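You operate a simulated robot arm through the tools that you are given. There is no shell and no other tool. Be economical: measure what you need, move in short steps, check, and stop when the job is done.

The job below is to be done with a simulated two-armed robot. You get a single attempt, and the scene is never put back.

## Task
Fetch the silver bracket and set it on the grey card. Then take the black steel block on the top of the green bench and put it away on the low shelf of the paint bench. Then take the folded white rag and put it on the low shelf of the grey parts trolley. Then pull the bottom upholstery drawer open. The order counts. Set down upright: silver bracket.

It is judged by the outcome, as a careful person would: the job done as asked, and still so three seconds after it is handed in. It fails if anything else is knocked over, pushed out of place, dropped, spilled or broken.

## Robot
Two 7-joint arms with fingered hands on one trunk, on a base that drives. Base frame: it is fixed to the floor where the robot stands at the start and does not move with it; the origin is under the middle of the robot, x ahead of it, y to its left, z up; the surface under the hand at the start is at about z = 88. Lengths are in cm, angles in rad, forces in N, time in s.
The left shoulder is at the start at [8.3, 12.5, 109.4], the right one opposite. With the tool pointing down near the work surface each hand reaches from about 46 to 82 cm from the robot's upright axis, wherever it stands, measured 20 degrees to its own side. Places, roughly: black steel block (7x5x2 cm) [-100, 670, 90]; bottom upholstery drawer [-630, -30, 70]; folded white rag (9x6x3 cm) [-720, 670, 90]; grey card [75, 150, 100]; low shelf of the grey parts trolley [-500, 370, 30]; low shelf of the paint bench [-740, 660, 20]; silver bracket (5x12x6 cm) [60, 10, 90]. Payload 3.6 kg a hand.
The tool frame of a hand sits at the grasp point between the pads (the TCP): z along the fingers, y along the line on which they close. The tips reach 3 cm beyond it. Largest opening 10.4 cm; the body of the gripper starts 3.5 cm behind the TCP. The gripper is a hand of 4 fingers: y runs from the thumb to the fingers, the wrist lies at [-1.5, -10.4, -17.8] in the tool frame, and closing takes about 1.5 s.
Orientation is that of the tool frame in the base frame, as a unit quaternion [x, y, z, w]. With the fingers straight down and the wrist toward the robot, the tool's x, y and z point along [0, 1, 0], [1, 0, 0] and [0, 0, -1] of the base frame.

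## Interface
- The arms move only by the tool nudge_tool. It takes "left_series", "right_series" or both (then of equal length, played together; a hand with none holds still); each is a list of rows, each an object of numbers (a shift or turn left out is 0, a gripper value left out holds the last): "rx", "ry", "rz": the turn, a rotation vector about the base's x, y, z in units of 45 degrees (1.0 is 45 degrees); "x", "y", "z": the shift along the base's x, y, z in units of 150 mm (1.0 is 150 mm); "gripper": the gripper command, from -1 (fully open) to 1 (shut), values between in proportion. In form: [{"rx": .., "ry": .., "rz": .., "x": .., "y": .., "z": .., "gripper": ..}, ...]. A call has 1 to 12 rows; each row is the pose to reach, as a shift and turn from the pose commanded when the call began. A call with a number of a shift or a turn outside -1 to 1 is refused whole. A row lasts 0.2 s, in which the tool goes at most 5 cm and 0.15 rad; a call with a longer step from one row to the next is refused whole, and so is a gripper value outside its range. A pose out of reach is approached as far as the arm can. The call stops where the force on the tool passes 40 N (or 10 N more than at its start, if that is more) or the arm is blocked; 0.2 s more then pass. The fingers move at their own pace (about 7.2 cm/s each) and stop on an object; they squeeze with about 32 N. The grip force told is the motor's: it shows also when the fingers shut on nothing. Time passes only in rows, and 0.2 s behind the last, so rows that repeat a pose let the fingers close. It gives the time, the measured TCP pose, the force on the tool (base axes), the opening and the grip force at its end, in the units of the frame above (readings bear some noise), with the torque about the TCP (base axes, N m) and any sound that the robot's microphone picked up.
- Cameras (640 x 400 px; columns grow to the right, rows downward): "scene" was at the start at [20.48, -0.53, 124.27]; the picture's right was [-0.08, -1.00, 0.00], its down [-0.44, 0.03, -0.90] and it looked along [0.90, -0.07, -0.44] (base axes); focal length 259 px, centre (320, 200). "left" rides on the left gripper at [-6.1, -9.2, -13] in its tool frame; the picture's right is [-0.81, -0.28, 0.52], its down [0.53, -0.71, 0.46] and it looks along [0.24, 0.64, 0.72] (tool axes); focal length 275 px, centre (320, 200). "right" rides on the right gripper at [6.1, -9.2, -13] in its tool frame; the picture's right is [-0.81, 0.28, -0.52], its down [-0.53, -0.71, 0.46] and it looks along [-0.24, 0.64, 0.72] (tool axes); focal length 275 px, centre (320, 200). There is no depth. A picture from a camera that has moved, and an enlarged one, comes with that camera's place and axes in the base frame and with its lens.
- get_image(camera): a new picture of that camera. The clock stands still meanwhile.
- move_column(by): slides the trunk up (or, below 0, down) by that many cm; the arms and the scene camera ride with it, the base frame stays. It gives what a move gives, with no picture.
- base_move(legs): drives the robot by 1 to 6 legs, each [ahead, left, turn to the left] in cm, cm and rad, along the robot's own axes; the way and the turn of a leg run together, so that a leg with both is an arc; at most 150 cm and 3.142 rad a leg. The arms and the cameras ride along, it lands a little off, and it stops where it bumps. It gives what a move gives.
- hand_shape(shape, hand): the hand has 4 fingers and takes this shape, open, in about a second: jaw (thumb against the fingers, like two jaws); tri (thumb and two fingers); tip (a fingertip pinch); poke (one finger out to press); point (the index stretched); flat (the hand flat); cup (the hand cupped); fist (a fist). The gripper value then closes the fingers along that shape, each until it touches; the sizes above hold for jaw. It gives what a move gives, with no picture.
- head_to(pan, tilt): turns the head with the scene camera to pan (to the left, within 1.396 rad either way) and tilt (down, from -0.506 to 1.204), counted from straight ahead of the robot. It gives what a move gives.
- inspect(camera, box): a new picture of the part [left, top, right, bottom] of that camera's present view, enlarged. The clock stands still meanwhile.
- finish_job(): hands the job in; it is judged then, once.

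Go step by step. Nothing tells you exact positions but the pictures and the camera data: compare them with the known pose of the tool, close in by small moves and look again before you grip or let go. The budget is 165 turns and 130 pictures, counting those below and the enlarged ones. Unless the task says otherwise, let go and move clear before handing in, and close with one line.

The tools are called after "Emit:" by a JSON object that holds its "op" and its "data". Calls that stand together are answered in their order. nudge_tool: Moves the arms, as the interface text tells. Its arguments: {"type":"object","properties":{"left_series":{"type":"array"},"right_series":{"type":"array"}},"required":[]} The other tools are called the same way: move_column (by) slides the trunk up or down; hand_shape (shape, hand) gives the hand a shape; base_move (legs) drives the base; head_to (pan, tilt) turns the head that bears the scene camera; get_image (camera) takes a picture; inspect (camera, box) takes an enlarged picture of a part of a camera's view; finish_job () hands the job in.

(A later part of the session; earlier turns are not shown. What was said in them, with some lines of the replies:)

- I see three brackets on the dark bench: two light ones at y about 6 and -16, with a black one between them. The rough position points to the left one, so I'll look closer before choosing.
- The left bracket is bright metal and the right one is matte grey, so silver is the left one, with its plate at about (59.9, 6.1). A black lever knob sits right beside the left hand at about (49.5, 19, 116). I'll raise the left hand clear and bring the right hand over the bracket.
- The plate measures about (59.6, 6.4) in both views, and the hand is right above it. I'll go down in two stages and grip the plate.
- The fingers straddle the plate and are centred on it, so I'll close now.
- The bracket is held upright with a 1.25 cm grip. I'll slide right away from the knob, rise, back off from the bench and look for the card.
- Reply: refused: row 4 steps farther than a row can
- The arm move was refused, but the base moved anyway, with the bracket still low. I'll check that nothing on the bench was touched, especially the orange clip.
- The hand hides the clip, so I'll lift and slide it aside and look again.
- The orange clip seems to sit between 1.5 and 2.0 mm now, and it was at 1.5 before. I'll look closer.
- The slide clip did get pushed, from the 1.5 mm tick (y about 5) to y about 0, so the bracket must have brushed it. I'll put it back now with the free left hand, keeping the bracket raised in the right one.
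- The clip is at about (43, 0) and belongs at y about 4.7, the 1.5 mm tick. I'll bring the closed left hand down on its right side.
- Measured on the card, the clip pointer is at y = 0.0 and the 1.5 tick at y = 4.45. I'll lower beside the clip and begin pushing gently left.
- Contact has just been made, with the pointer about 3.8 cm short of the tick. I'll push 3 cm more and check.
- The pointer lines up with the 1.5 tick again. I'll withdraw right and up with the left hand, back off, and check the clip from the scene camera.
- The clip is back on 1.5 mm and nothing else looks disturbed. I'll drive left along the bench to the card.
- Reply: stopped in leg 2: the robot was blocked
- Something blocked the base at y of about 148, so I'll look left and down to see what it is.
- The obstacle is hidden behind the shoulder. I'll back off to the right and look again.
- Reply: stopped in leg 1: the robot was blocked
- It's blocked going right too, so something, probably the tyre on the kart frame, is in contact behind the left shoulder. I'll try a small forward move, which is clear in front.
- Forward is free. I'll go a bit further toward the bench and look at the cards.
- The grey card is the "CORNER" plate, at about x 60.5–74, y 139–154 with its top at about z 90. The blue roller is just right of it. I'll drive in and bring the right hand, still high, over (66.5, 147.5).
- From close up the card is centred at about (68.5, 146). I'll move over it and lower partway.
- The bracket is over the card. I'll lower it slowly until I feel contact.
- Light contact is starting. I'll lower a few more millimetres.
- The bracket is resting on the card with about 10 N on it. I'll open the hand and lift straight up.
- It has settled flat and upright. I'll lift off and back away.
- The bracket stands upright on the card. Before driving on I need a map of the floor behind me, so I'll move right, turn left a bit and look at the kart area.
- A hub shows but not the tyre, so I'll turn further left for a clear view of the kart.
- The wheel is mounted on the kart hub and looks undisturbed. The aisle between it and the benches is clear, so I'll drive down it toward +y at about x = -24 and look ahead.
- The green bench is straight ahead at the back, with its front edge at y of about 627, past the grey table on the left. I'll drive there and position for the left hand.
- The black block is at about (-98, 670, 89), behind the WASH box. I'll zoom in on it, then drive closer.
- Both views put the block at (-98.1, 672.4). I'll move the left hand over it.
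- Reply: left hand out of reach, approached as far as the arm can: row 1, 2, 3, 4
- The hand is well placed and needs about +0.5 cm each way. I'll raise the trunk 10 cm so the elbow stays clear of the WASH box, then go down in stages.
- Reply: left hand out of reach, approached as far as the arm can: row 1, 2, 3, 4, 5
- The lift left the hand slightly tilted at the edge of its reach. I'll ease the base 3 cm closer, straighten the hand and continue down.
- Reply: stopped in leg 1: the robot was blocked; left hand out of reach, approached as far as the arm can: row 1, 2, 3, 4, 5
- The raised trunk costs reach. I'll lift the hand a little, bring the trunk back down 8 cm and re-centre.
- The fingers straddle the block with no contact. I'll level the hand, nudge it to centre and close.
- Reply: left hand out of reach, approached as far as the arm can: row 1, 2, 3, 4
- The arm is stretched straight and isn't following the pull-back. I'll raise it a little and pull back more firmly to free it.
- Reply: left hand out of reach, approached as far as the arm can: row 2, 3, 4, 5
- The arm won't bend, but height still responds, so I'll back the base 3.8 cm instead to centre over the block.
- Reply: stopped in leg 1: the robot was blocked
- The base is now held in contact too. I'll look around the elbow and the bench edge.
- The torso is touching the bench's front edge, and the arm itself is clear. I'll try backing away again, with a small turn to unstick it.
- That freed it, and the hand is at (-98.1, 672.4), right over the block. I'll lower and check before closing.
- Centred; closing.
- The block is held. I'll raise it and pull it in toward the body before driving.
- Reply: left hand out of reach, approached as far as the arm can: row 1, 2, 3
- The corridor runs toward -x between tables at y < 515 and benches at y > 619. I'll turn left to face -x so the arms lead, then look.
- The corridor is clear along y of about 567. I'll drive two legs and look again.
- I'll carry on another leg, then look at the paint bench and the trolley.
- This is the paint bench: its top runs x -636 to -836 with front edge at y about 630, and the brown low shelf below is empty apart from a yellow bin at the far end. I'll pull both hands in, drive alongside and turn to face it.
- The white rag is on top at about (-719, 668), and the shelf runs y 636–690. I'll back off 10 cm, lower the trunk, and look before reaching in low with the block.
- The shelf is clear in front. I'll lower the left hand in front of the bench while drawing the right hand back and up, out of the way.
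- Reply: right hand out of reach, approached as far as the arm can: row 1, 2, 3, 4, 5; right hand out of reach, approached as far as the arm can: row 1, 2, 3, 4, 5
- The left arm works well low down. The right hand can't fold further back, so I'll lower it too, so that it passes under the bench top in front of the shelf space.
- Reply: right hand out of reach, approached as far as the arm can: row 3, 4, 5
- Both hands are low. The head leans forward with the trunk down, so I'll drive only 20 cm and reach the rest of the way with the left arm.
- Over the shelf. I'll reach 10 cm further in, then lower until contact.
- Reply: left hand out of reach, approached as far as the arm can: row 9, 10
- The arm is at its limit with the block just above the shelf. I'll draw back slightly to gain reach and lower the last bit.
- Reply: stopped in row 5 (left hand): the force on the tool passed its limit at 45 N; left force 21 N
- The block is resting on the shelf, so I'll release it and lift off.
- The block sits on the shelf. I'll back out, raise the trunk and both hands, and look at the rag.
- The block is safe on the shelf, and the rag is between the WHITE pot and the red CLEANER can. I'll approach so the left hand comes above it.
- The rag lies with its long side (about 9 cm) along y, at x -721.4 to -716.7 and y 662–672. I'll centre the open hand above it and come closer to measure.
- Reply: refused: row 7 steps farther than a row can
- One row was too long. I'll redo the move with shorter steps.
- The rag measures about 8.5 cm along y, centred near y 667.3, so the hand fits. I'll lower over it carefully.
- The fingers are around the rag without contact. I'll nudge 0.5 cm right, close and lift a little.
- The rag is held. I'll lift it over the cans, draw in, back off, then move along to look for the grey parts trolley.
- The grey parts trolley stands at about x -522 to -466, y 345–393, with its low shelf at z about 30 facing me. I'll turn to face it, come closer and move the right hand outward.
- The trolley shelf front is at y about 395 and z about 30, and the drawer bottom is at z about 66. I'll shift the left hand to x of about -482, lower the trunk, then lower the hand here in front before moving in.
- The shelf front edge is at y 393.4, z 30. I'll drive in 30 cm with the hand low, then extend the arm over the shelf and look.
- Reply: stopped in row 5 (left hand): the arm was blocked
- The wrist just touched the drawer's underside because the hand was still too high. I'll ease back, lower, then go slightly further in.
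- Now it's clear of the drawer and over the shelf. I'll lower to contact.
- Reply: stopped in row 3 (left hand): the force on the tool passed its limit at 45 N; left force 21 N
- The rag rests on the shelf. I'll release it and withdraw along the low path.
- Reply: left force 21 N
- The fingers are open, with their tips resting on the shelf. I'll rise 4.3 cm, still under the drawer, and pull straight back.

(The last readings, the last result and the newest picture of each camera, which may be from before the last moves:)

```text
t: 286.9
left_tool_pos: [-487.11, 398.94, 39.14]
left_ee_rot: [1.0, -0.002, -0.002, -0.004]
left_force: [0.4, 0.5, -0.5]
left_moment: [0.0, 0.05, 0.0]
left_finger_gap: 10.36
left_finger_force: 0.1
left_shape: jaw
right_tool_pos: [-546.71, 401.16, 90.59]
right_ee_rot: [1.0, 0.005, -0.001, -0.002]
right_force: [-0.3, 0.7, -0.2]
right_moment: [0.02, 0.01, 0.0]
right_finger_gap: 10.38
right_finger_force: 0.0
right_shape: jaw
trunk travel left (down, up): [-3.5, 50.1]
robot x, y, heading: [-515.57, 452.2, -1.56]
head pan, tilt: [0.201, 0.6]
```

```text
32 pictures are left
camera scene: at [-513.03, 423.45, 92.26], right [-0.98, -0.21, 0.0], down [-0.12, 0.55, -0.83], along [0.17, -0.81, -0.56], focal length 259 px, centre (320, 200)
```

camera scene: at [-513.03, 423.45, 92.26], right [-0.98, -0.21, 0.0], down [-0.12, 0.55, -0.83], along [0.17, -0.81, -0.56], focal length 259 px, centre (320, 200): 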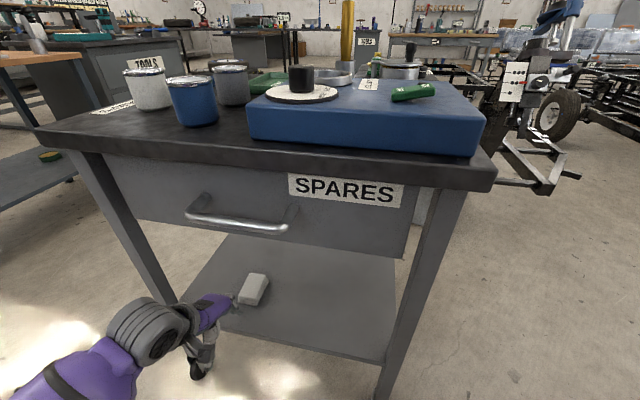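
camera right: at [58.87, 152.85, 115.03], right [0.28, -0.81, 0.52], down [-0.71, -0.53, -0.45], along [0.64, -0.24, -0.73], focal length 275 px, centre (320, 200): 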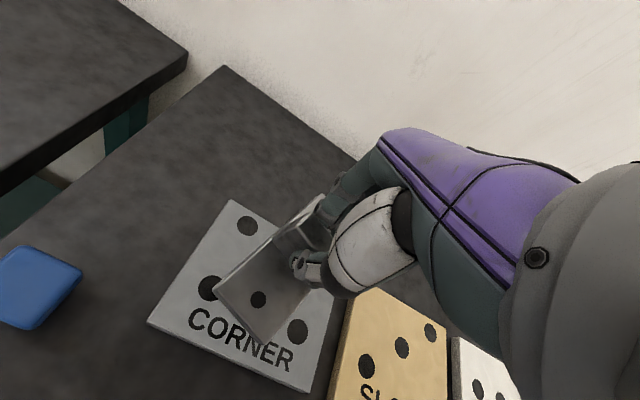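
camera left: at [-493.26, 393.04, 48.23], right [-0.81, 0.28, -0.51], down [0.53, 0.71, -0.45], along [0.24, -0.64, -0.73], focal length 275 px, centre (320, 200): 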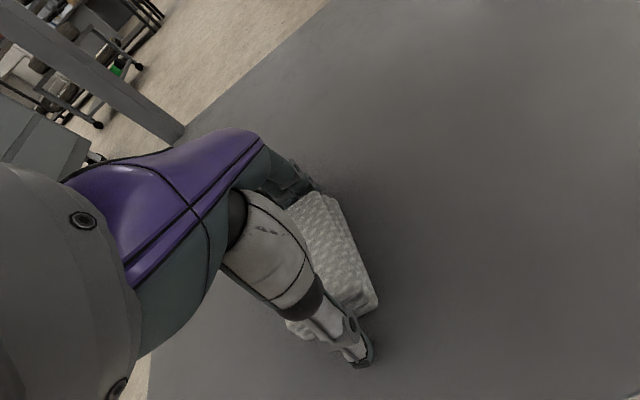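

The rag lies on the trolley's low shelf. I'll back away, raise the trunk and look for the upholstery drawers.

Emit:
{"op": "base_move", "data": {"legs": [[-35, 0, 0]]}}

Emit:
{"op": "move_column", "data": {"by": 33}}

Emit:
{"op": "nudge_tool", "data": {"left_series": [{"z": 0.3}, {"z": 0.6}, {"z": 0.9}, {"z": 1}, {"z": 1}]}}

Emit:
{"op": "head_to", "data": {"pan": -0.25, "tilt": 0.2}}

Emit:
{"op": "get_image", "data": {"camera": "scene"}}

```text
t: 289.2
left_tool_pos: [-487.51, 434.17, 39.23]
left_ee_rot: [1.0, -0.003, -0.001, -0.003]
left_force: [0.0, 1.0, -0.6]
left_moment: [-0.01, -0.02, -0.01]
left_finger_gap: 10.39
left_finger_force: 0.0
left_shape: jaw
right_tool_pos: [-547.21, 436.67, 90.52]
right_ee_rot: [1.0, 0.003, -0.001, -0.001]
right_force: [0.0, 0.2, 0.5]
right_moment: [-0.01, -0.03, 0.03]
right_finger_gap: 10.39
right_finger_force: 0.0
right_shape: jaw
trunk travel left (down, up): [-3.5, 50.1]
robot x, y, heading: [-515.22, 487.37, -1.563]
head pan, tilt: [0.201, 0.6]
```

```text
t: 292.5
left_tool_pos: [-487.61, 434.19, 72.06]
left_ee_rot: [1.0, -0.003, -0.002, -0.005]
left_force: [0.3, -0.5, 0.6]
left_moment: [0.0, -0.02, -0.02]
left_finger_gap: 10.4
left_finger_force: 0.0
left_shape: jaw
right_tool_pos: [-547.15, 436.46, 123.59]
right_ee_rot: [1.0, 0.003, 0.0, -0.001]
right_force: [-0.6, 0.1, -0.3]
right_moment: [0.01, -0.01, -0.01]
right_finger_gap: 10.36
right_finger_force: 0.0
right_shape: jaw
trunk travel left (down, up): [-36.5, 17.1]
robot x, y, heading: [-515.46, 487.29, -1.565]
head pan, tilt: [0.201, 0.6]
```

```text
t: 293.7
left_tool_pos: [-487.62, 434.22, 87.12]
left_ee_rot: [1.0, -0.003, -0.001, -0.004]
left_force: [0.2, 0.6, -0.3]
left_moment: [0.01, 0.03, -0.02]
left_finger_gap: 10.39
left_finger_force: 0.0
left_shape: jaw
right_tool_pos: [-547.18, 436.52, 123.58]
right_ee_rot: [1.0, 0.003, -0.001, -0.002]
right_force: [0.4, -0.4, -1.0]
right_moment: [-0.03, 0.0, -0.01]
right_finger_gap: 10.38
right_finger_force: 0.0
right_shape: jaw
trunk travel left (down, up): [-36.5, 17.1]
robot x, y, heading: [-515.56, 487.32, -1.562]
head pan, tilt: [0.201, 0.6]
```

```text
t: 294.6
left_tool_pos: [-487.57, 434.22, 87.01]
left_ee_rot: [1.0, -0.004, -0.003, -0.005]
left_force: [-1.1, -0.6, 0.1]
left_moment: [-0.02, -0.01, 0.01]
left_finger_gap: 10.37
left_finger_force: 0.0
left_shape: jaw
right_tool_pos: [-547.19, 436.54, 123.65]
right_ee_rot: [1.0, 0.003, -0.001, -0.002]
right_force: [-0.1, -0.7, 0.7]
right_moment: [0.0, -0.03, 0.03]
right_finger_gap: 10.38
right_finger_force: 0.2
right_shape: jaw
trunk travel left (down, up): [-36.5, 17.1]
robot x, y, heading: [-515.36, 487.32, -1.562]
head pan, tilt: [-0.25, 0.201]
```

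```text
31 pictures are left
camera scene: at [-517.52, 468.17, 130.51], right [-0.97, 0.24, 0.0], down [0.05, 0.19, -0.98], along [-0.24, -0.95, -0.2], focal length 259 px, centre (320, 200)
```

scene: 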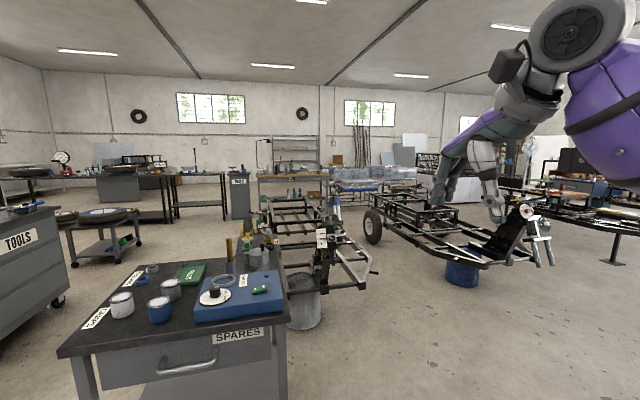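

Emit:
{"op": "inspect", "data": {"camera": "scene", "box": [220, 120, 440, 260]}}

```text
2.86 times, centred on (330, 190) of scene
camera zoom: at [-517.52, 468.17, 130.51], right [-0.97, 0.24, 0.0], down [0.05, 0.19, -0.98], along [-0.24, -0.95, -0.2], focal length 739 px, centre (291, 229)
```

zoom: 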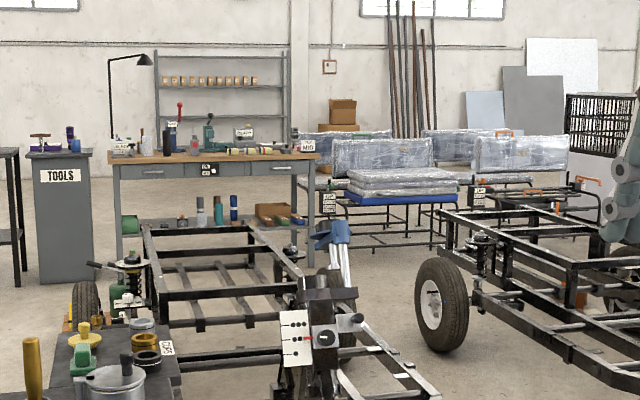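

The upholstery bench is the wood-topped one against the far wall, with its drawers under the top. Karts block the direct line, so I'll go round by the lane at x of about -414 with both hands raised.

Emit:
{"op": "nudge_tool", "data": {"left_series": [{"z": 0.3}, {"z": 0.6}, {"z": 0.9}, {"z": 1}, {"z": 1}]}}

Emit:
{"op": "nudge_tool", "data": {"left_series": [{"z": 0.3, "x": -0.1}, {"z": 0.6, "x": -0.3}, {"z": 0.8, "x": -0.5}, {"z": 0.8, "x": -0.5}], "right_series": [{"x": 0.2}, {"x": 0.4}, {"x": 0.6}, {"x": 0.8}]}}

Emit:
{"op": "base_move", "data": {"legs": [[0, 101, -0.009], [150, 0, 0], [120, 0, 0]]}}

Emit:
{"op": "head_to", "data": {"pan": -0.4, "tilt": 0.35}}

Emit:
{"op": "get_image", "data": {"camera": "scene"}}

```text
t: 295.8
left_tool_pos: [-487.55, 434.13, 102.03]
left_ee_rot: [1.0, -0.004, -0.002, -0.004]
left_force: [-0.4, -0.6, 0.4]
left_moment: [0.01, -0.01, 0.0]
left_finger_gap: 10.36
left_finger_force: 0.1
left_shape: jaw
right_tool_pos: [-547.11, 436.56, 123.66]
right_ee_rot: [1.0, 0.003, -0.001, -0.002]
right_force: [0.0, 0.0, -0.8]
right_moment: [0.01, -0.04, 0.0]
right_finger_gap: 10.37
right_finger_force: 0.0
right_shape: jaw
trunk travel left (down, up): [-36.5, 17.1]
robot x, y, heading: [-515.4, 487.67, -1.569]
head pan, tilt: [-0.25, 0.201]
```

```text
refused: row 2 steps farther than a row can; nothing moved
```

```text
t: 317.5
left_tool_pos: [-385.09, 166.78, 102.04]
left_ee_rot: [1.0, -0.004, -0.002, -0.005]
left_force: [0.2, 0.2, 0.1]
left_moment: [0.0, -0.02, 0.02]
left_finger_gap: 10.39
left_finger_force: 0.1
left_shape: jaw
right_tool_pos: [-444.74, 169.25, 123.58]
right_ee_rot: [1.0, 0.002, -0.001, -0.002]
right_force: [0.0, -0.4, -0.4]
right_moment: [0.0, -0.01, 0.01]
right_finger_gap: 10.38
right_finger_force: 0.0
right_shape: jaw
trunk travel left (down, up): [-36.5, 17.1]
robot x, y, heading: [-412.94, 220.12, -1.568]
head pan, tilt: [-0.25, 0.201]
```

```text
t: 318.2
left_tool_pos: [-385.05, 166.77, 102.06]
left_ee_rot: [1.0, -0.004, -0.001, -0.005]
left_force: [-0.1, -0.6, 0.6]
left_moment: [0.01, 0.0, 0.01]
left_finger_gap: 10.37
left_finger_force: 0.0
left_shape: jaw
right_tool_pos: [-444.66, 169.28, 123.55]
right_ee_rot: [1.0, 0.002, -0.001, -0.002]
right_force: [-0.7, -0.5, 0.5]
right_moment: [0.02, -0.01, 0.03]
right_finger_gap: 10.38
right_finger_force: 0.0
right_shape: jaw
trunk travel left (down, up): [-36.5, 17.1]
robot x, y, heading: [-412.57, 220.2, -1.567]
head pan, tilt: [-0.4, 0.351]
```

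```text
29 pictures are left
camera scene: at [-416.29, 201.38, 129.12], right [-0.92, 0.39, 0.0], down [0.13, 0.32, -0.94], along [-0.36, -0.87, -0.34], focal length 259 px, centre (320, 200)
```

scene: 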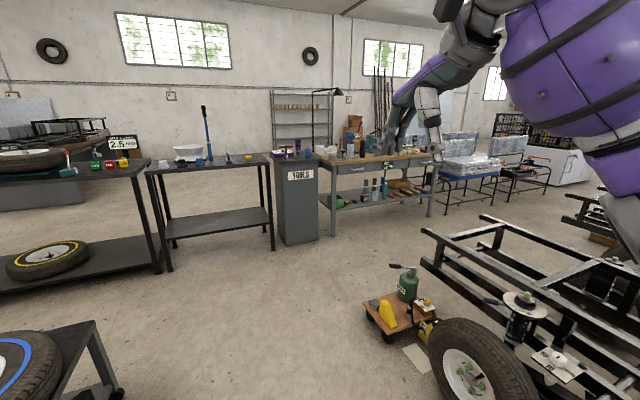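

The upholstery bench front is at y of about -22, x -523 to -662, and the kart's rear end is at y of about 90. I'll drive to y = 45, then sidestep right along the gap.

Emit:
{"op": "base_move", "data": {"legs": [[60, -13, 0], [113, 0, 0], [0, -150, 0]]}}

Emit:
{"op": "head_to", "data": {"pan": -0.2, "tilt": 0.6}}

Emit:
{"op": "get_image", "data": {"camera": "scene"}}

```text
t: 340.0
left_tool_pos: [-546.45, -8.64, 102.04]
left_ee_rot: [1.0, 0.001, -0.002, -0.004]
left_force: [-1.0, -0.5, -0.9]
left_moment: [0.01, 0.02, -0.01]
left_finger_gap: 10.41
left_finger_force: 0.1
left_shape: jaw
right_tool_pos: [-606.12, -6.78, 123.6]
right_ee_rot: [1.0, 0.009, -0.001, -0.001]
right_force: [0.0, -0.3, 0.2]
right_moment: [0.01, 0.0, 0.0]
right_finger_gap: 10.39
right_finger_force: 0.0
right_shape: jaw
trunk travel left (down, up): [-36.5, 17.1]
robot x, y, heading: [-574.59, 44.36, -1.552]
head pan, tilt: [-0.4, 0.351]
```

```text
t: 340.8
left_tool_pos: [-546.48, -8.79, 102.04]
left_ee_rot: [1.0, 0.001, -0.002, -0.005]
left_force: [0.5, -1.0, -1.1]
left_moment: [-0.05, 0.02, 0.01]
left_finger_gap: 10.38
left_finger_force: 0.1
left_shape: jaw
right_tool_pos: [-606.13, -6.82, 123.57]
right_ee_rot: [1.0, 0.009, -0.001, -0.002]
right_force: [0.4, -0.6, 0.3]
right_moment: [-0.03, 0.0, 0.01]
right_finger_gap: 10.39
right_finger_force: 0.2
right_shape: jaw
trunk travel left (down, up): [-36.5, 17.1]
robot x, y, heading: [-574.95, 44.74, -1.553]
head pan, tilt: [-0.201, 0.6]
```

```text
28 pictures are left
camera scene: at [-576.21, 25.51, 126.84], right [-0.98, 0.19, 0.0], down [0.1, 0.55, -0.83], along [-0.15, -0.81, -0.56], focal length 259 px, centre (320, 200)
```

scene: 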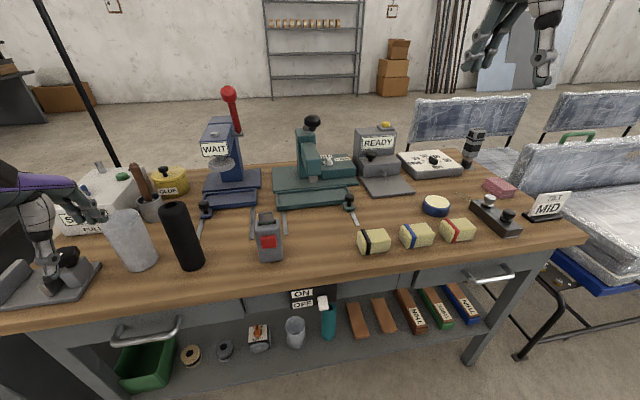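

I see two drawer fronts with handles, at x of about -540 and -625. I'll look closer at the right one near the given place to see which is the bottom drawer.

Emit:
{"op": "inspect", "data": {"camera": "scene", "box": [380, 240, 560, 380]}}

Emit:
{"op": "inspect", "data": {"camera": "scene", "box": [80, 260, 360, 400]}}

```text
2.86 times, centred on (470, 310) of scene
camera zoom: at [-576.21, 25.51, 126.84], right [-0.98, 0.19, 0.0], down [0.1, 0.55, -0.83], along [-0.15, -0.81, -0.56], focal length 739 px, centre (-109, -114)
```

zoom: 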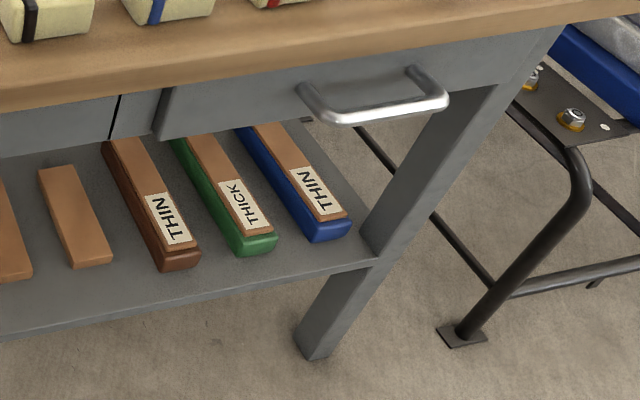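

```text
2.29 times, centred on (220, 330) of scene
camera zoom: at [-576.21, 25.51, 126.84], right [-0.98, 0.19, 0.0], down [0.1, 0.55, -0.83], along [-0.15, -0.81, -0.56], focal length 591 px, centre (549, -97)
```

zoom: 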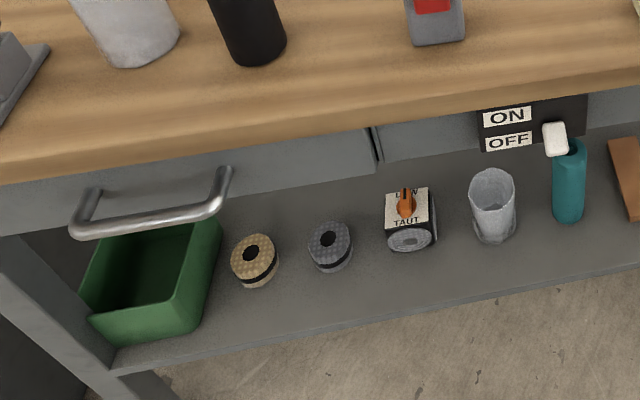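

The right drawer matches the given place: its bar handle is at about (-631, -10.5, 70), slightly under the bench lip. I'll draw both hands back and up, clear of the bench items, sidestep right and view the drawer front from lower down.

Emit:
{"op": "nudge_tool", "data": {"left_series": [{"z": 0.3}, {"z": 0.6}, {"z": 0.9}, {"z": 1, "y": 0.2}, {"z": 1, "y": 0.45}, {"z": 1, "y": 0.6}], "right_series": [{"y": 0.2}, {"y": 0.4}, {"y": 0.6}, {"y": 0.6}, {"y": 0.6}, {"y": 0.6}]}}

Emit:
{"op": "base_move", "data": {"legs": [[0, -70, -0.018]]}}

Emit:
{"op": "head_to", "data": {"pan": 0.2, "tilt": 0.8}}

Emit:
{"op": "get_image", "data": {"camera": "scene"}}

```text
t: 342.2
left_tool_pos: [-546.46, 0.42, 117.0]
left_ee_rot: [1.0, 0.0, -0.002, -0.004]
left_force: [-0.2, 0.4, -0.1]
left_moment: [0.01, 0.0, 0.0]
left_finger_gap: 10.39
left_finger_force: 0.0
left_shape: jaw
right_tool_pos: [-606.11, 2.31, 123.53]
right_ee_rot: [1.0, 0.009, -0.001, -0.002]
right_force: [1.8, -0.5, 0.8]
right_moment: [-0.01, 0.01, -0.02]
right_finger_gap: 10.38
right_finger_force: 0.0
right_shape: jaw
trunk travel left (down, up): [-36.5, 17.1]
robot x, y, heading: [-574.66, 44.23, -1.553]
head pan, tilt: [-0.201, 0.6]
```

```text
t: 348.8
left_tool_pos: [-617.59, -0.55, 117.1]
left_ee_rot: [1.0, -0.008, -0.002, -0.004]
left_force: [0.2, -0.2, -0.1]
left_moment: [-0.03, 0.02, -0.03]
left_finger_gap: 10.4
left_finger_force: 0.0
left_shape: jaw
right_tool_pos: [-677.19, 2.25, 123.59]
right_ee_rot: [1.0, 0.001, -0.001, -0.002]
right_force: [0.1, 0.1, 0.1]
right_moment: [-0.05, 0.02, 0.01]
right_finger_gap: 10.4
right_finger_force: 0.1
right_shape: jaw
trunk travel left (down, up): [-36.5, 17.1]
robot x, y, heading: [-645.28, 44.13, -1.57]
head pan, tilt: [-0.201, 0.6]
```

```text
t: 349.7
left_tool_pos: [-617.81, -0.61, 117.03]
left_ee_rot: [1.0, -0.008, -0.002, -0.005]
left_force: [-0.2, -0.1, 0.2]
left_moment: [-0.03, -0.03, -0.04]
left_finger_gap: 10.36
left_finger_force: 0.1
left_shape: jaw
right_tool_pos: [-677.35, 2.34, 123.56]
right_ee_rot: [1.0, 0.0, -0.001, -0.001]
right_force: [0.2, 0.3, -0.4]
right_moment: [0.01, 0.01, -0.01]
right_finger_gap: 10.37
right_finger_force: 0.1
right_shape: jaw
trunk travel left (down, up): [-36.5, 17.1]
robot x, y, heading: [-645.27, 44.07, -1.57]
head pan, tilt: [0.201, 0.799]
```

```text
25 pictures are left
camera scene: at [-643.66, 25.82, 125.15], right [-0.98, -0.2, 0.0], down [-0.14, 0.7, -0.7], along [0.14, -0.68, -0.72], focal length 259 px, centre (320, 200)
```

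scene: 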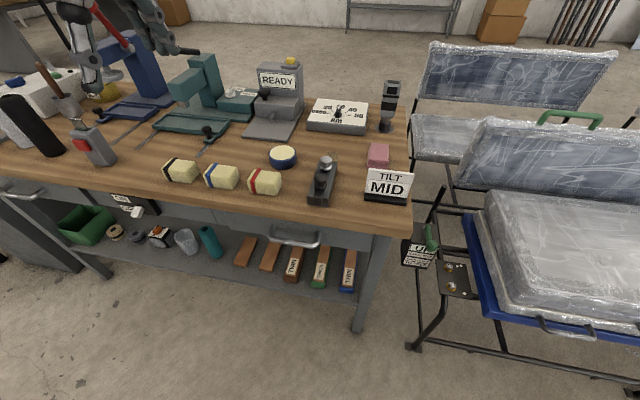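

The two views put the handle bar at (-630.2, -9.6, 71.3). I'll back off a little, lower the trunk and bring the left hand forward, then turn it to point horizontally at the bar.

Emit:
{"op": "base_move", "data": {"legs": [[-26, 0, 0]]}}

Emit:
{"op": "nudge_tool", "data": {"left_series": [{"y": -0.25, "x": -0.2}, {"y": -0.5, "x": -0.4}, {"y": -0.75, "x": -0.6}, {"y": -1, "x": -0.8}, {"y": -1, "x": -0.83}]}}

Emit:
{"op": "move_column", "data": {"by": -25}}

Emit:
{"op": "nudge_tool", "data": {"left_series": [{"rx": -0.18}, {"rx": -0.36}, {"rx": -0.54}, {"rx": -0.72}, {"rx": -0.9}, {"rx": -1}, {"rx": -1}]}}

Emit:
{"op": "nudge_tool", "data": {"left_series": [{"rx": -0.18}, {"rx": -0.36}, {"rx": -0.54}, {"rx": -0.72}, {"rx": -0.9}, {"rx": -1}, {"rx": -1}]}}

```text
t: 351.5
left_tool_pos: [-617.67, 25.57, 117.04]
left_ee_rot: [1.0, -0.006, -0.002, -0.004]
left_force: [0.2, 1.0, 0.0]
left_moment: [-0.03, -0.01, 0.01]
left_finger_gap: 10.39
left_finger_force: 0.1
left_shape: jaw
right_tool_pos: [-677.22, 28.2, 123.5]
right_ee_rot: [1.0, 0.001, -0.001, -0.001]
right_force: [1.0, 0.1, 0.1]
right_moment: [0.01, 0.0, 0.01]
right_finger_gap: 10.4
right_finger_force: 0.0
right_shape: jaw
trunk travel left (down, up): [-36.5, 17.1]
robot x, y, heading: [-645.49, 70.22, -1.571]
head pan, tilt: [0.201, 0.799]
```

```text
t: 352.7
left_tool_pos: [-630.0, 10.51, 117.16]
left_ee_rot: [1.0, -0.006, -0.001, -0.005]
left_force: [-0.2, 0.0, -0.1]
left_moment: [0.02, -0.01, -0.03]
left_finger_gap: 10.37
left_finger_force: 0.0
left_shape: jaw
right_tool_pos: [-677.18, 28.26, 123.52]
right_ee_rot: [1.0, 0.001, -0.001, -0.002]
right_force: [0.2, 0.1, 0.0]
right_moment: [-0.01, 0.03, 0.01]
right_finger_gap: 10.4
right_finger_force: 0.1
right_shape: jaw
trunk travel left (down, up): [-36.5, 17.1]
robot x, y, heading: [-644.73, 70.1, -1.574]
head pan, tilt: [0.201, 0.799]
```

```text
t: 355.3
left_tool_pos: [-629.98, 10.56, 92.09]
left_ee_rot: [1.0, -0.007, -0.002, -0.004]
left_force: [1.1, -0.9, 0.1]
left_moment: [-0.01, -0.01, -0.02]
left_finger_gap: 10.39
left_finger_force: 0.1
left_shape: jaw
right_tool_pos: [-677.16, 28.2, 98.7]
right_ee_rot: [1.0, 0.002, -0.001, -0.002]
right_force: [0.1, -0.3, 0.3]
right_moment: [0.0, -0.01, 0.01]
right_finger_gap: 10.35
right_finger_force: 0.2
right_shape: jaw
trunk travel left (down, up): [-11.5, 42.1]
robot x, y, heading: [-644.96, 70.0, -1.571]
head pan, tilt: [0.201, 0.799]
```

```text
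t: 356.9
left_tool_pos: [-629.97, 10.38, 92.16]
left_ee_rot: [0.925, -0.006, 0.002, 0.38]
left_force: [-0.5, -0.4, 0.3]
left_moment: [0.03, 0.02, 0.02]
left_finger_gap: 10.38
left_finger_force: 0.0
left_shape: jaw
right_tool_pos: [-677.19, 28.23, 98.62]
right_ee_rot: [1.0, 0.001, -0.001, -0.002]
right_force: [0.3, -1.2, 0.1]
right_moment: [0.03, 0.03, -0.01]
right_finger_gap: 10.36
right_finger_force: 0.0
right_shape: jaw
trunk travel left (down, up): [-11.5, 42.1]
robot x, y, heading: [-645.21, 70.12, -1.576]
head pan, tilt: [0.201, 0.799]
```

```text
t: 358.5
left_tool_pos: [-630.03, 10.48, 91.95]
left_ee_rot: [0.71, -0.005, 0.004, 0.704]
left_force: [-0.5, 0.0, -0.4]
left_moment: [0.0, 0.0, 0.0]
left_finger_gap: 10.4
left_finger_force: 0.0
left_shape: jaw
right_tool_pos: [-677.2, 28.17, 98.57]
right_ee_rot: [1.0, 0.001, 0.0, -0.001]
right_force: [-0.2, 0.0, 1.0]
right_moment: [-0.01, 0.04, 0.0]
right_finger_gap: 10.36
right_finger_force: 0.1
right_shape: jaw
trunk travel left (down, up): [-11.5, 42.1]
robot x, y, heading: [-645.28, 69.78, -1.57]
head pan, tilt: [0.201, 0.799]
```

The hand is horizontal. I'll part-close it to about 6 cm, lower it to bar height and check.

Emit:
{"op": "nudge_tool", "data": {"left_series": [{"z": -0.3, "gripper": -0.15}, {"z": -0.6}, {"z": -0.9}, {"z": -1}, {"z": -1}]}}

Emit:
{"op": "nudge_tool", "data": {"left_series": [{"z": -0.2}, {"z": -0.38}, {"z": -0.38}]}}

Emit:
{"op": "get_image", "data": {"camera": "left"}}

Emit:
{"op": "get_image", "data": {"camera": "scene"}}

```text
t: 359.7
left_tool_pos: [-629.99, 10.5, 77.01]
left_ee_rot: [0.711, -0.005, 0.004, 0.704]
left_force: [0.6, 0.4, 0.4]
left_moment: [-0.03, 0.0, 0.0]
left_finger_gap: 6.03
left_finger_force: 0.1
left_shape: jaw
right_tool_pos: [-677.09, 28.16, 98.62]
right_ee_rot: [1.0, 0.001, -0.001, -0.002]
right_force: [-0.9, 0.8, 0.4]
right_moment: [0.0, 0.0, -0.01]
right_finger_gap: 10.39
right_finger_force: 0.1
right_shape: jaw
trunk travel left (down, up): [-11.5, 42.1]
robot x, y, heading: [-645.12, 70.11, -1.57]
head pan, tilt: [0.201, 0.799]
```

```text
t: 360.5
left_tool_pos: [-629.93, 10.47, 71.38]
left_ee_rot: [0.71, -0.006, 0.004, 0.704]
left_force: [-0.1, -0.4, 0.3]
left_moment: [0.0, -0.03, 0.0]
left_finger_gap: 6.01
left_finger_force: 0.1
left_shape: jaw
right_tool_pos: [-677.31, 28.25, 98.65]
right_ee_rot: [1.0, 0.001, -0.001, -0.002]
right_force: [0.4, 0.6, 0.3]
right_moment: [-0.01, 0.01, 0.01]
right_finger_gap: 10.36
right_finger_force: 0.0
right_shape: jaw
trunk travel left (down, up): [-11.5, 42.1]
robot x, y, heading: [-645.39, 70.07, -1.573]
head pan, tilt: [0.201, 0.799]
```

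```text
24 pictures are left
camera left: at [-636.07, 23.63, 62.37], right [-0.81, -0.51, -0.29], down [0.54, -0.45, -0.71], along [0.23, -0.73, 0.64], focal length 275 px, centre (320, 200)
```

left: 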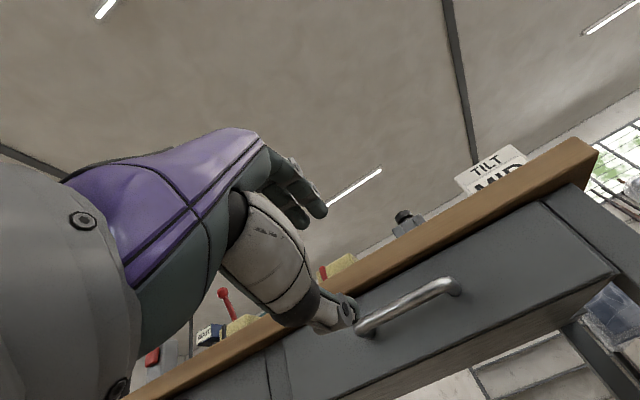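

```text
23 pictures are left
camera scene: at [-643.58, 44.56, 98.82], right [-0.98, -0.2, 0.0], down [-0.14, 0.7, -0.7], along [0.14, -0.68, -0.72], focal length 259 px, centre (320, 200)
```

scene: 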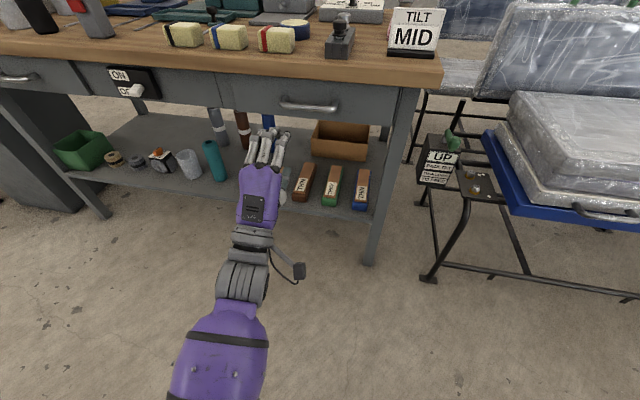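

The handle checks at (-630.2, -9.6, 71.1) in the hand camera, right ahead of the fingers. I'll drive 15 cm forward and look.

Emit:
{"op": "base_move", "data": {"legs": [[15, 0, 0]]}}

Emit:
{"op": "get_image", "data": {"camera": "left"}}

Emit:
{"op": "get_image", "data": {"camera": "scene"}}

```text
t: 361.9
left_tool_pos: [-629.98, -4.44, 71.36]
left_ee_rot: [0.71, -0.005, 0.003, 0.704]
left_force: [-0.6, 0.7, 0.2]
left_moment: [0.0, 0.02, -0.04]
left_finger_gap: 6.0
left_finger_force: 0.1
left_shape: jaw
right_tool_pos: [-677.19, 13.19, 98.52]
right_ee_rot: [1.0, 0.002, -0.001, -0.002]
right_force: [0.0, 0.0, 0.0]
right_moment: [0.01, 0.02, 0.03]
right_finger_gap: 10.4
right_finger_force: 0.1
right_shape: jaw
trunk travel left (down, up): [-11.5, 42.1]
robot x, y, heading: [-645.13, 55.37, -1.562]
head pan, tilt: [0.201, 0.799]
```

```text
22 pictures are left
camera left: at [-636.01, 8.64, 62.37], right [-0.81, -0.51, -0.29], down [0.54, -0.45, -0.71], along [0.23, -0.73, 0.64], focal length 275 px, centre (320, 200)
```

left: 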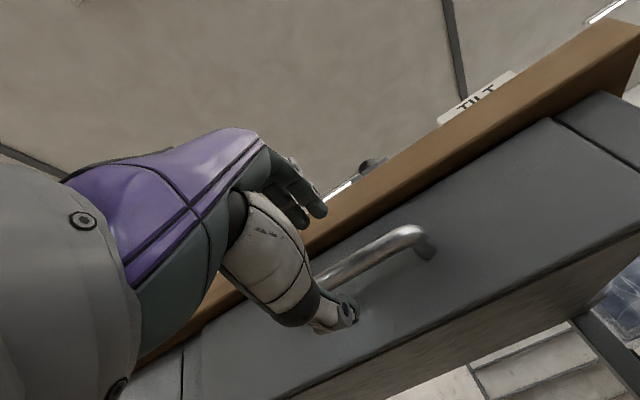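

```text
21 pictures are left
camera scene: at [-643.54, 29.55, 98.81], right [-0.98, -0.2, 0.0], down [-0.14, 0.7, -0.7], along [0.14, -0.68, -0.72], focal length 259 px, centre (320, 200)
```

scene: 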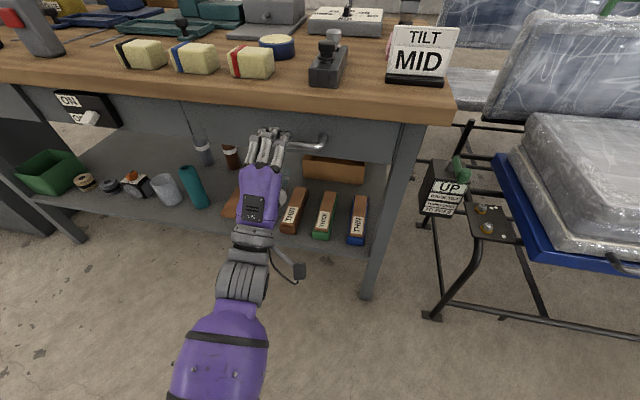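

The bar runs x -624 to -636 at z about 70.9 and the fingers straddle it. I'll narrow the opening a bit to stay under the bench lip, go in 4 cm and close.

Emit:
{"op": "nudge_tool", "data": {"left_series": [{"gripper": 0.2, "z": -0.03}, {"z": -0.03, "gripper": 0.2}, {"y": -0.1, "z": -0.03}, {"y": -0.2, "z": -0.03}, {"y": -0.27, "z": -0.03}, {"y": -0.27, "z": -0.03}]}}

Emit:
{"op": "get_image", "data": {"camera": "left"}}

```text
t: 363.3
left_tool_pos: [-629.87, -8.56, 70.98]
left_ee_rot: [0.71, -0.005, 0.004, 0.704]
left_force: [-0.7, 0.3, 0.3]
left_moment: [0.01, 0.03, -0.02]
left_finger_gap: 4.2
left_finger_force: 0.1
left_shape: jaw
right_tool_pos: [-677.27, 13.15, 98.56]
right_ee_rot: [1.0, 0.001, -0.001, -0.001]
right_force: [-0.9, -0.3, -0.5]
right_moment: [-0.01, 0.03, -0.02]
right_finger_gap: 10.39
right_finger_force: 0.0
right_shape: jaw
trunk travel left (down, up): [-11.5, 42.1]
robot x, y, heading: [-645.45, 54.76, -1.569]
head pan, tilt: [0.201, 0.799]
```

```text
20 pictures are left
camera left: at [-635.99, 4.59, 61.94], right [-0.81, -0.51, -0.29], down [0.54, -0.45, -0.71], along [0.23, -0.73, 0.64], focal length 275 px, centre (320, 200)
```

left: 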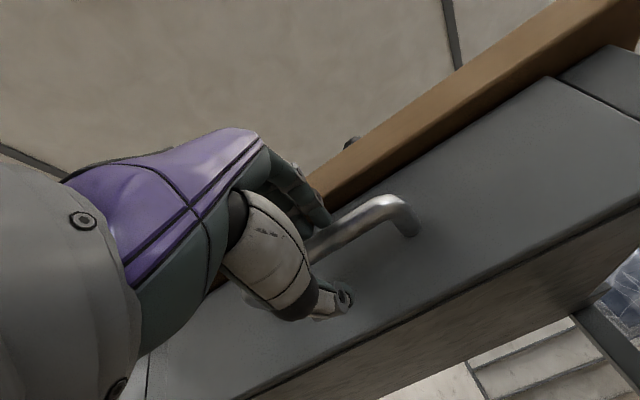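

The bar lies between thumb and fingers, so I'll close on it.

Emit:
{"op": "nudge_tool", "data": {"left_series": [{"gripper": 1}, {"gripper": 1}, {"gripper": 1}, {"gripper": 1}, {"gripper": 1}]}}

```text
t: 364.5
left_tool_pos: [-629.93, -8.52, 70.86]
left_ee_rot: [0.711, -0.006, 0.004, 0.703]
left_force: [0.2, -2.0, -2.6]
left_moment: [0.03, -0.09, -0.03]
left_finger_gap: 0.96
left_finger_force: 31.9
left_shape: jaw
right_tool_pos: [-677.11, 13.32, 98.51]
right_ee_rot: [1.0, 0.002, 0.0, -0.002]
right_force: [0.5, -0.9, 0.6]
right_moment: [-0.03, -0.01, 0.02]
right_finger_gap: 10.37
right_finger_force: 0.0
right_shape: jaw
trunk travel left (down, up): [-11.5, 42.1]
robot x, y, heading: [-645.25, 54.9, -1.568]
head pan, tilt: [0.201, 0.799]
```

The bar is gripped. I'll pull gently with the arm first to feel the drawer.

Emit:
{"op": "nudge_tool", "data": {"left_series": [{"y": 0.07}, {"y": 0.14}, {"y": 0.21}, {"y": 0.28}, {"y": 0.35}, {"y": 0.42}]}}

Emit:
{"op": "get_image", "data": {"camera": "left"}}

```text
t: 365.9
left_tool_pos: [-629.94, -2.2, 70.91]
left_ee_rot: [0.71, -0.004, 0.004, 0.704]
left_force: [2.7, -0.8, -5.4]
left_moment: [0.05, -0.06, 0.01]
left_finger_gap: 0.99
left_finger_force: 31.6
left_shape: jaw
right_tool_pos: [-677.2, 13.07, 98.52]
right_ee_rot: [1.0, 0.002, -0.002, -0.002]
right_force: [-1.0, -0.1, 0.4]
right_moment: [0.01, 0.01, 0.04]
right_finger_gap: 10.35
right_finger_force: 0.1
right_shape: jaw
trunk travel left (down, up): [-11.5, 42.1]
robot x, y, heading: [-644.95, 55.04, -1.566]
head pan, tilt: [0.201, 0.799]
```

```text
19 pictures are left
camera left: at [-636.01, 10.93, 61.89], right [-0.81, -0.51, -0.29], down [0.54, -0.45, -0.71], along [0.23, -0.73, 0.64], focal length 275 px, centre (320, 200)
```

left: 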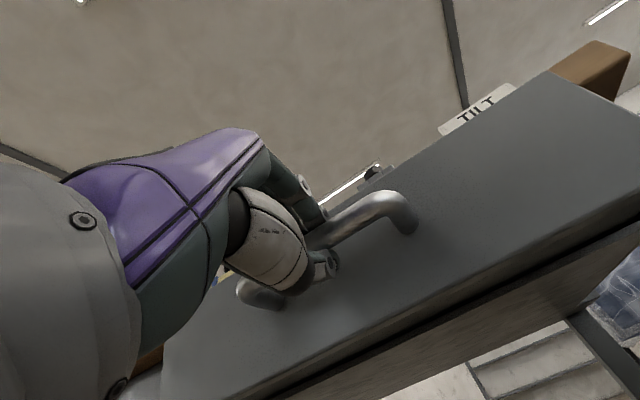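

The drawer slides freely. I'll back the base 15 cm, which stays in the space known to be clear, to open it further.

Emit:
{"op": "base_move", "data": {"legs": [[-15, 0, 0]]}}

Emit:
{"op": "get_image", "data": {"camera": "scene"}}

```text
t: 367.3
left_tool_pos: [-629.97, 12.67, 70.87]
left_ee_rot: [0.711, -0.006, 0.004, 0.703]
left_force: [6.1, -0.5, -7.0]
left_moment: [0.1, 0.01, 0.06]
left_finger_gap: 1.02
left_finger_force: 32.5
left_shape: jaw
right_tool_pos: [-677.1, 28.09, 98.52]
right_ee_rot: [1.0, 0.0, -0.001, -0.001]
right_force: [0.3, -0.5, 0.2]
right_moment: [0.0, 0.02, 0.01]
right_finger_gap: 10.4
right_finger_force: 0.0
right_shape: jaw
trunk travel left (down, up): [-11.5, 42.1]
robot x, y, heading: [-645.69, 70.08, -1.573]
head pan, tilt: [0.201, 0.799]
```

```text
18 pictures are left
camera scene: at [-643.53, 44.46, 98.81], right [-0.98, -0.2, 0.0], down [-0.14, 0.7, -0.7], along [0.14, -0.68, -0.72], focal length 259 px, centre (320, 200)
```

scene: 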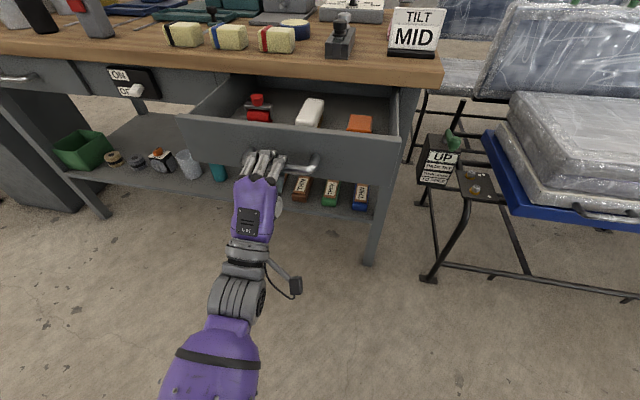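

The drawer is open about 21 cm. I'll try a few more centimetres gently with the arm.

Emit:
{"op": "nudge_tool", "data": {"left_series": [{"y": 0.08}, {"y": 0.16}, {"y": 0.24}, {"y": 0.32}, {"y": 0.4}, {"y": 0.4}]}}

```text
t: 368.3
left_tool_pos: [-629.88, 17.2, 70.7]
left_ee_rot: [0.714, -0.006, 0.004, 0.701]
left_force: [3.5, -31.2, 3.1]
left_moment: [0.08, -0.11, -0.08]
left_finger_gap: 0.81
left_finger_force: 32.3
left_shape: jaw
right_tool_pos: [-677.29, 27.89, 98.47]
right_ee_rot: [1.0, 0.001, -0.001, -0.003]
right_force: [0.0, 0.6, 0.3]
right_moment: [0.01, -0.02, -0.04]
right_finger_gap: 10.39
right_finger_force: 0.1
right_shape: jaw
trunk travel left (down, up): [-11.5, 42.1]
robot x, y, heading: [-645.24, 70.33, -1.575]
head pan, tilt: [0.201, 0.799]
stopped in row 5 (left hand): the force on the tool passed its limit at 50 N (the readings are from after the stop); the commanded pose is now the measured one
```

The drawer is fully open at its stop, about 26 cm. I'll relax slightly, let go and withdraw.

Emit:
{"op": "nudge_tool", "data": {"left_series": [{"y": -0.02}, {"y": -0.03, "gripper": 0.3}, {"y": -0.03, "gripper": -0.1}, {"y": -0.03, "gripper": -0.3}, {"y": -0.03, "gripper": -0.3}, {"y": -0.03, "gripper": -0.3}]}}

Emit:
{"op": "nudge_tool", "data": {"left_series": [{"y": 0.1}, {"y": 0.2}, {"y": 0.3}, {"y": 0.4}, {"y": 0.4}]}}

Emit:
{"op": "get_image", "data": {"camera": "scene"}}

Emit:
{"op": "get_image", "data": {"camera": "left"}}

```text
t: 369.7
left_tool_pos: [-630.04, 16.87, 70.88]
left_ee_rot: [0.712, -0.005, 0.004, 0.702]
left_force: [0.0, 0.1, 0.1]
left_moment: [0.0, 0.0, 0.01]
left_finger_gap: 6.73
left_finger_force: 0.1
left_shape: jaw
right_tool_pos: [-677.25, 28.12, 98.65]
right_ee_rot: [1.0, 0.002, 0.0, -0.003]
right_force: [-0.7, 0.0, 0.4]
right_moment: [0.01, 0.04, 0.03]
right_finger_gap: 10.36
right_finger_force: 0.0
right_shape: jaw
trunk travel left (down, up): [-11.5, 42.1]
robot x, y, heading: [-645.58, 70.09, -1.57]
head pan, tilt: [0.201, 0.799]
```

```text
t: 370.9
left_tool_pos: [-630.01, 23.01, 70.84]
left_ee_rot: [0.712, -0.005, 0.004, 0.703]
left_force: [-0.6, 0.3, 0.6]
left_moment: [-0.02, 0.0, -0.01]
left_finger_gap: 6.72
left_finger_force: 0.1
left_shape: jaw
right_tool_pos: [-677.23, 28.04, 98.61]
right_ee_rot: [1.0, 0.0, -0.001, -0.001]
right_force: [0.7, 0.1, -1.0]
right_moment: [-0.01, -0.02, -0.01]
right_finger_gap: 10.37
right_finger_force: 0.0
right_shape: jaw
trunk travel left (down, up): [-11.5, 42.1]
robot x, y, heading: [-644.77, 69.88, -1.573]
head pan, tilt: [0.201, 0.799]
```

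```text
17 pictures are left
camera scene: at [-643.59, 44.46, 98.82], right [-0.98, -0.2, 0.0], down [-0.14, 0.7, -0.7], along [0.14, -0.68, -0.72], focal length 259 px, centre (320, 200)
```

scene: 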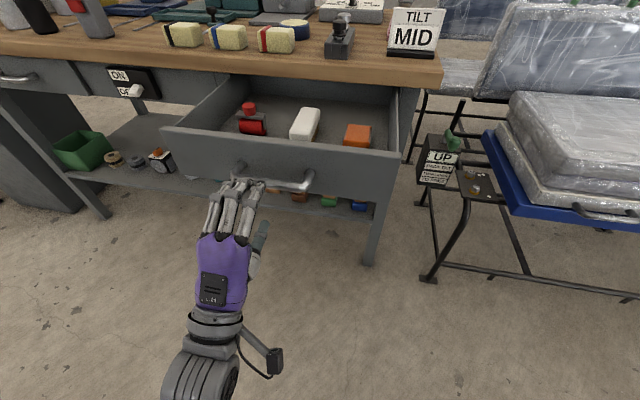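

```text
16 pictures are left
camera left: at [-636.11, 36.14, 61.92], right [-0.81, -0.51, -0.29], down [0.54, -0.45, -0.71], along [0.23, -0.73, 0.64], focal length 275 px, centre (320, 200)
```

left: 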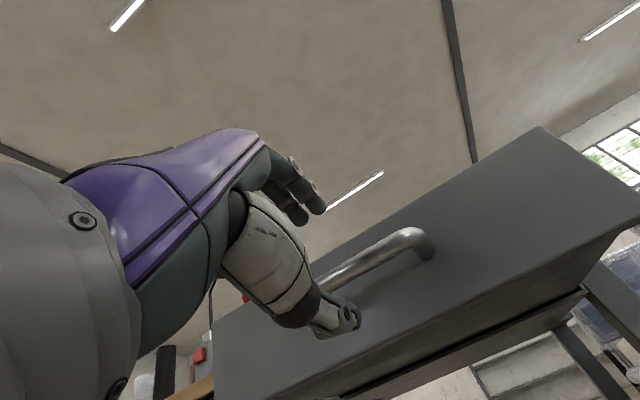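

The hand is off the handle and the drawer stays open. I'll pull back a little more and hand in.

Emit:
{"op": "nudge_tool", "data": {"left_series": [{"y": 0.1}, {"y": 0.2}, {"y": 0.3}, {"y": 0.3}]}}

Emit:
{"op": "finish_job", "data": {}}

```text
t: 371.9
left_tool_pos: [-629.97, 27.45, 70.7]
left_ee_rot: [0.712, -0.005, 0.004, 0.703]
left_force: [-0.4, -0.6, 0.7]
left_moment: [-0.01, 0.0, 0.02]
left_finger_gap: 6.73
left_finger_force: 0.0
left_shape: jaw
right_tool_pos: [-677.28, 28.18, 98.54]
right_ee_rot: [1.0, 0.001, -0.001, -0.002]
right_force: [-0.2, 0.8, -0.5]
right_moment: [-0.02, -0.01, 0.02]
right_finger_gap: 10.37
right_finger_force: 0.1
right_shape: jaw
trunk travel left (down, up): [-11.5, 42.1]
robot x, y, heading: [-645.38, 70.12, -1.569]
head pan, tilt: [0.201, 0.799]
```

```text
The job is handed in.
```

I did all four steps in order and handed the job in: the bracket is upright on the grey card, the block is on the paint bench's low shelf, the rag is on the trolley's low shelf, and the right-hand upholstery drawer (no stacked "bottom" one there; it matched the given place) is fully open; on the way I knocked the orange gauge clip about 5 cm and pushed it back to its 1.5 mm mark, bumped the kart wheel and the green bench with the base, and brushed the trolley's drawer with the wrist, with nothing visibly moved by those bumps.
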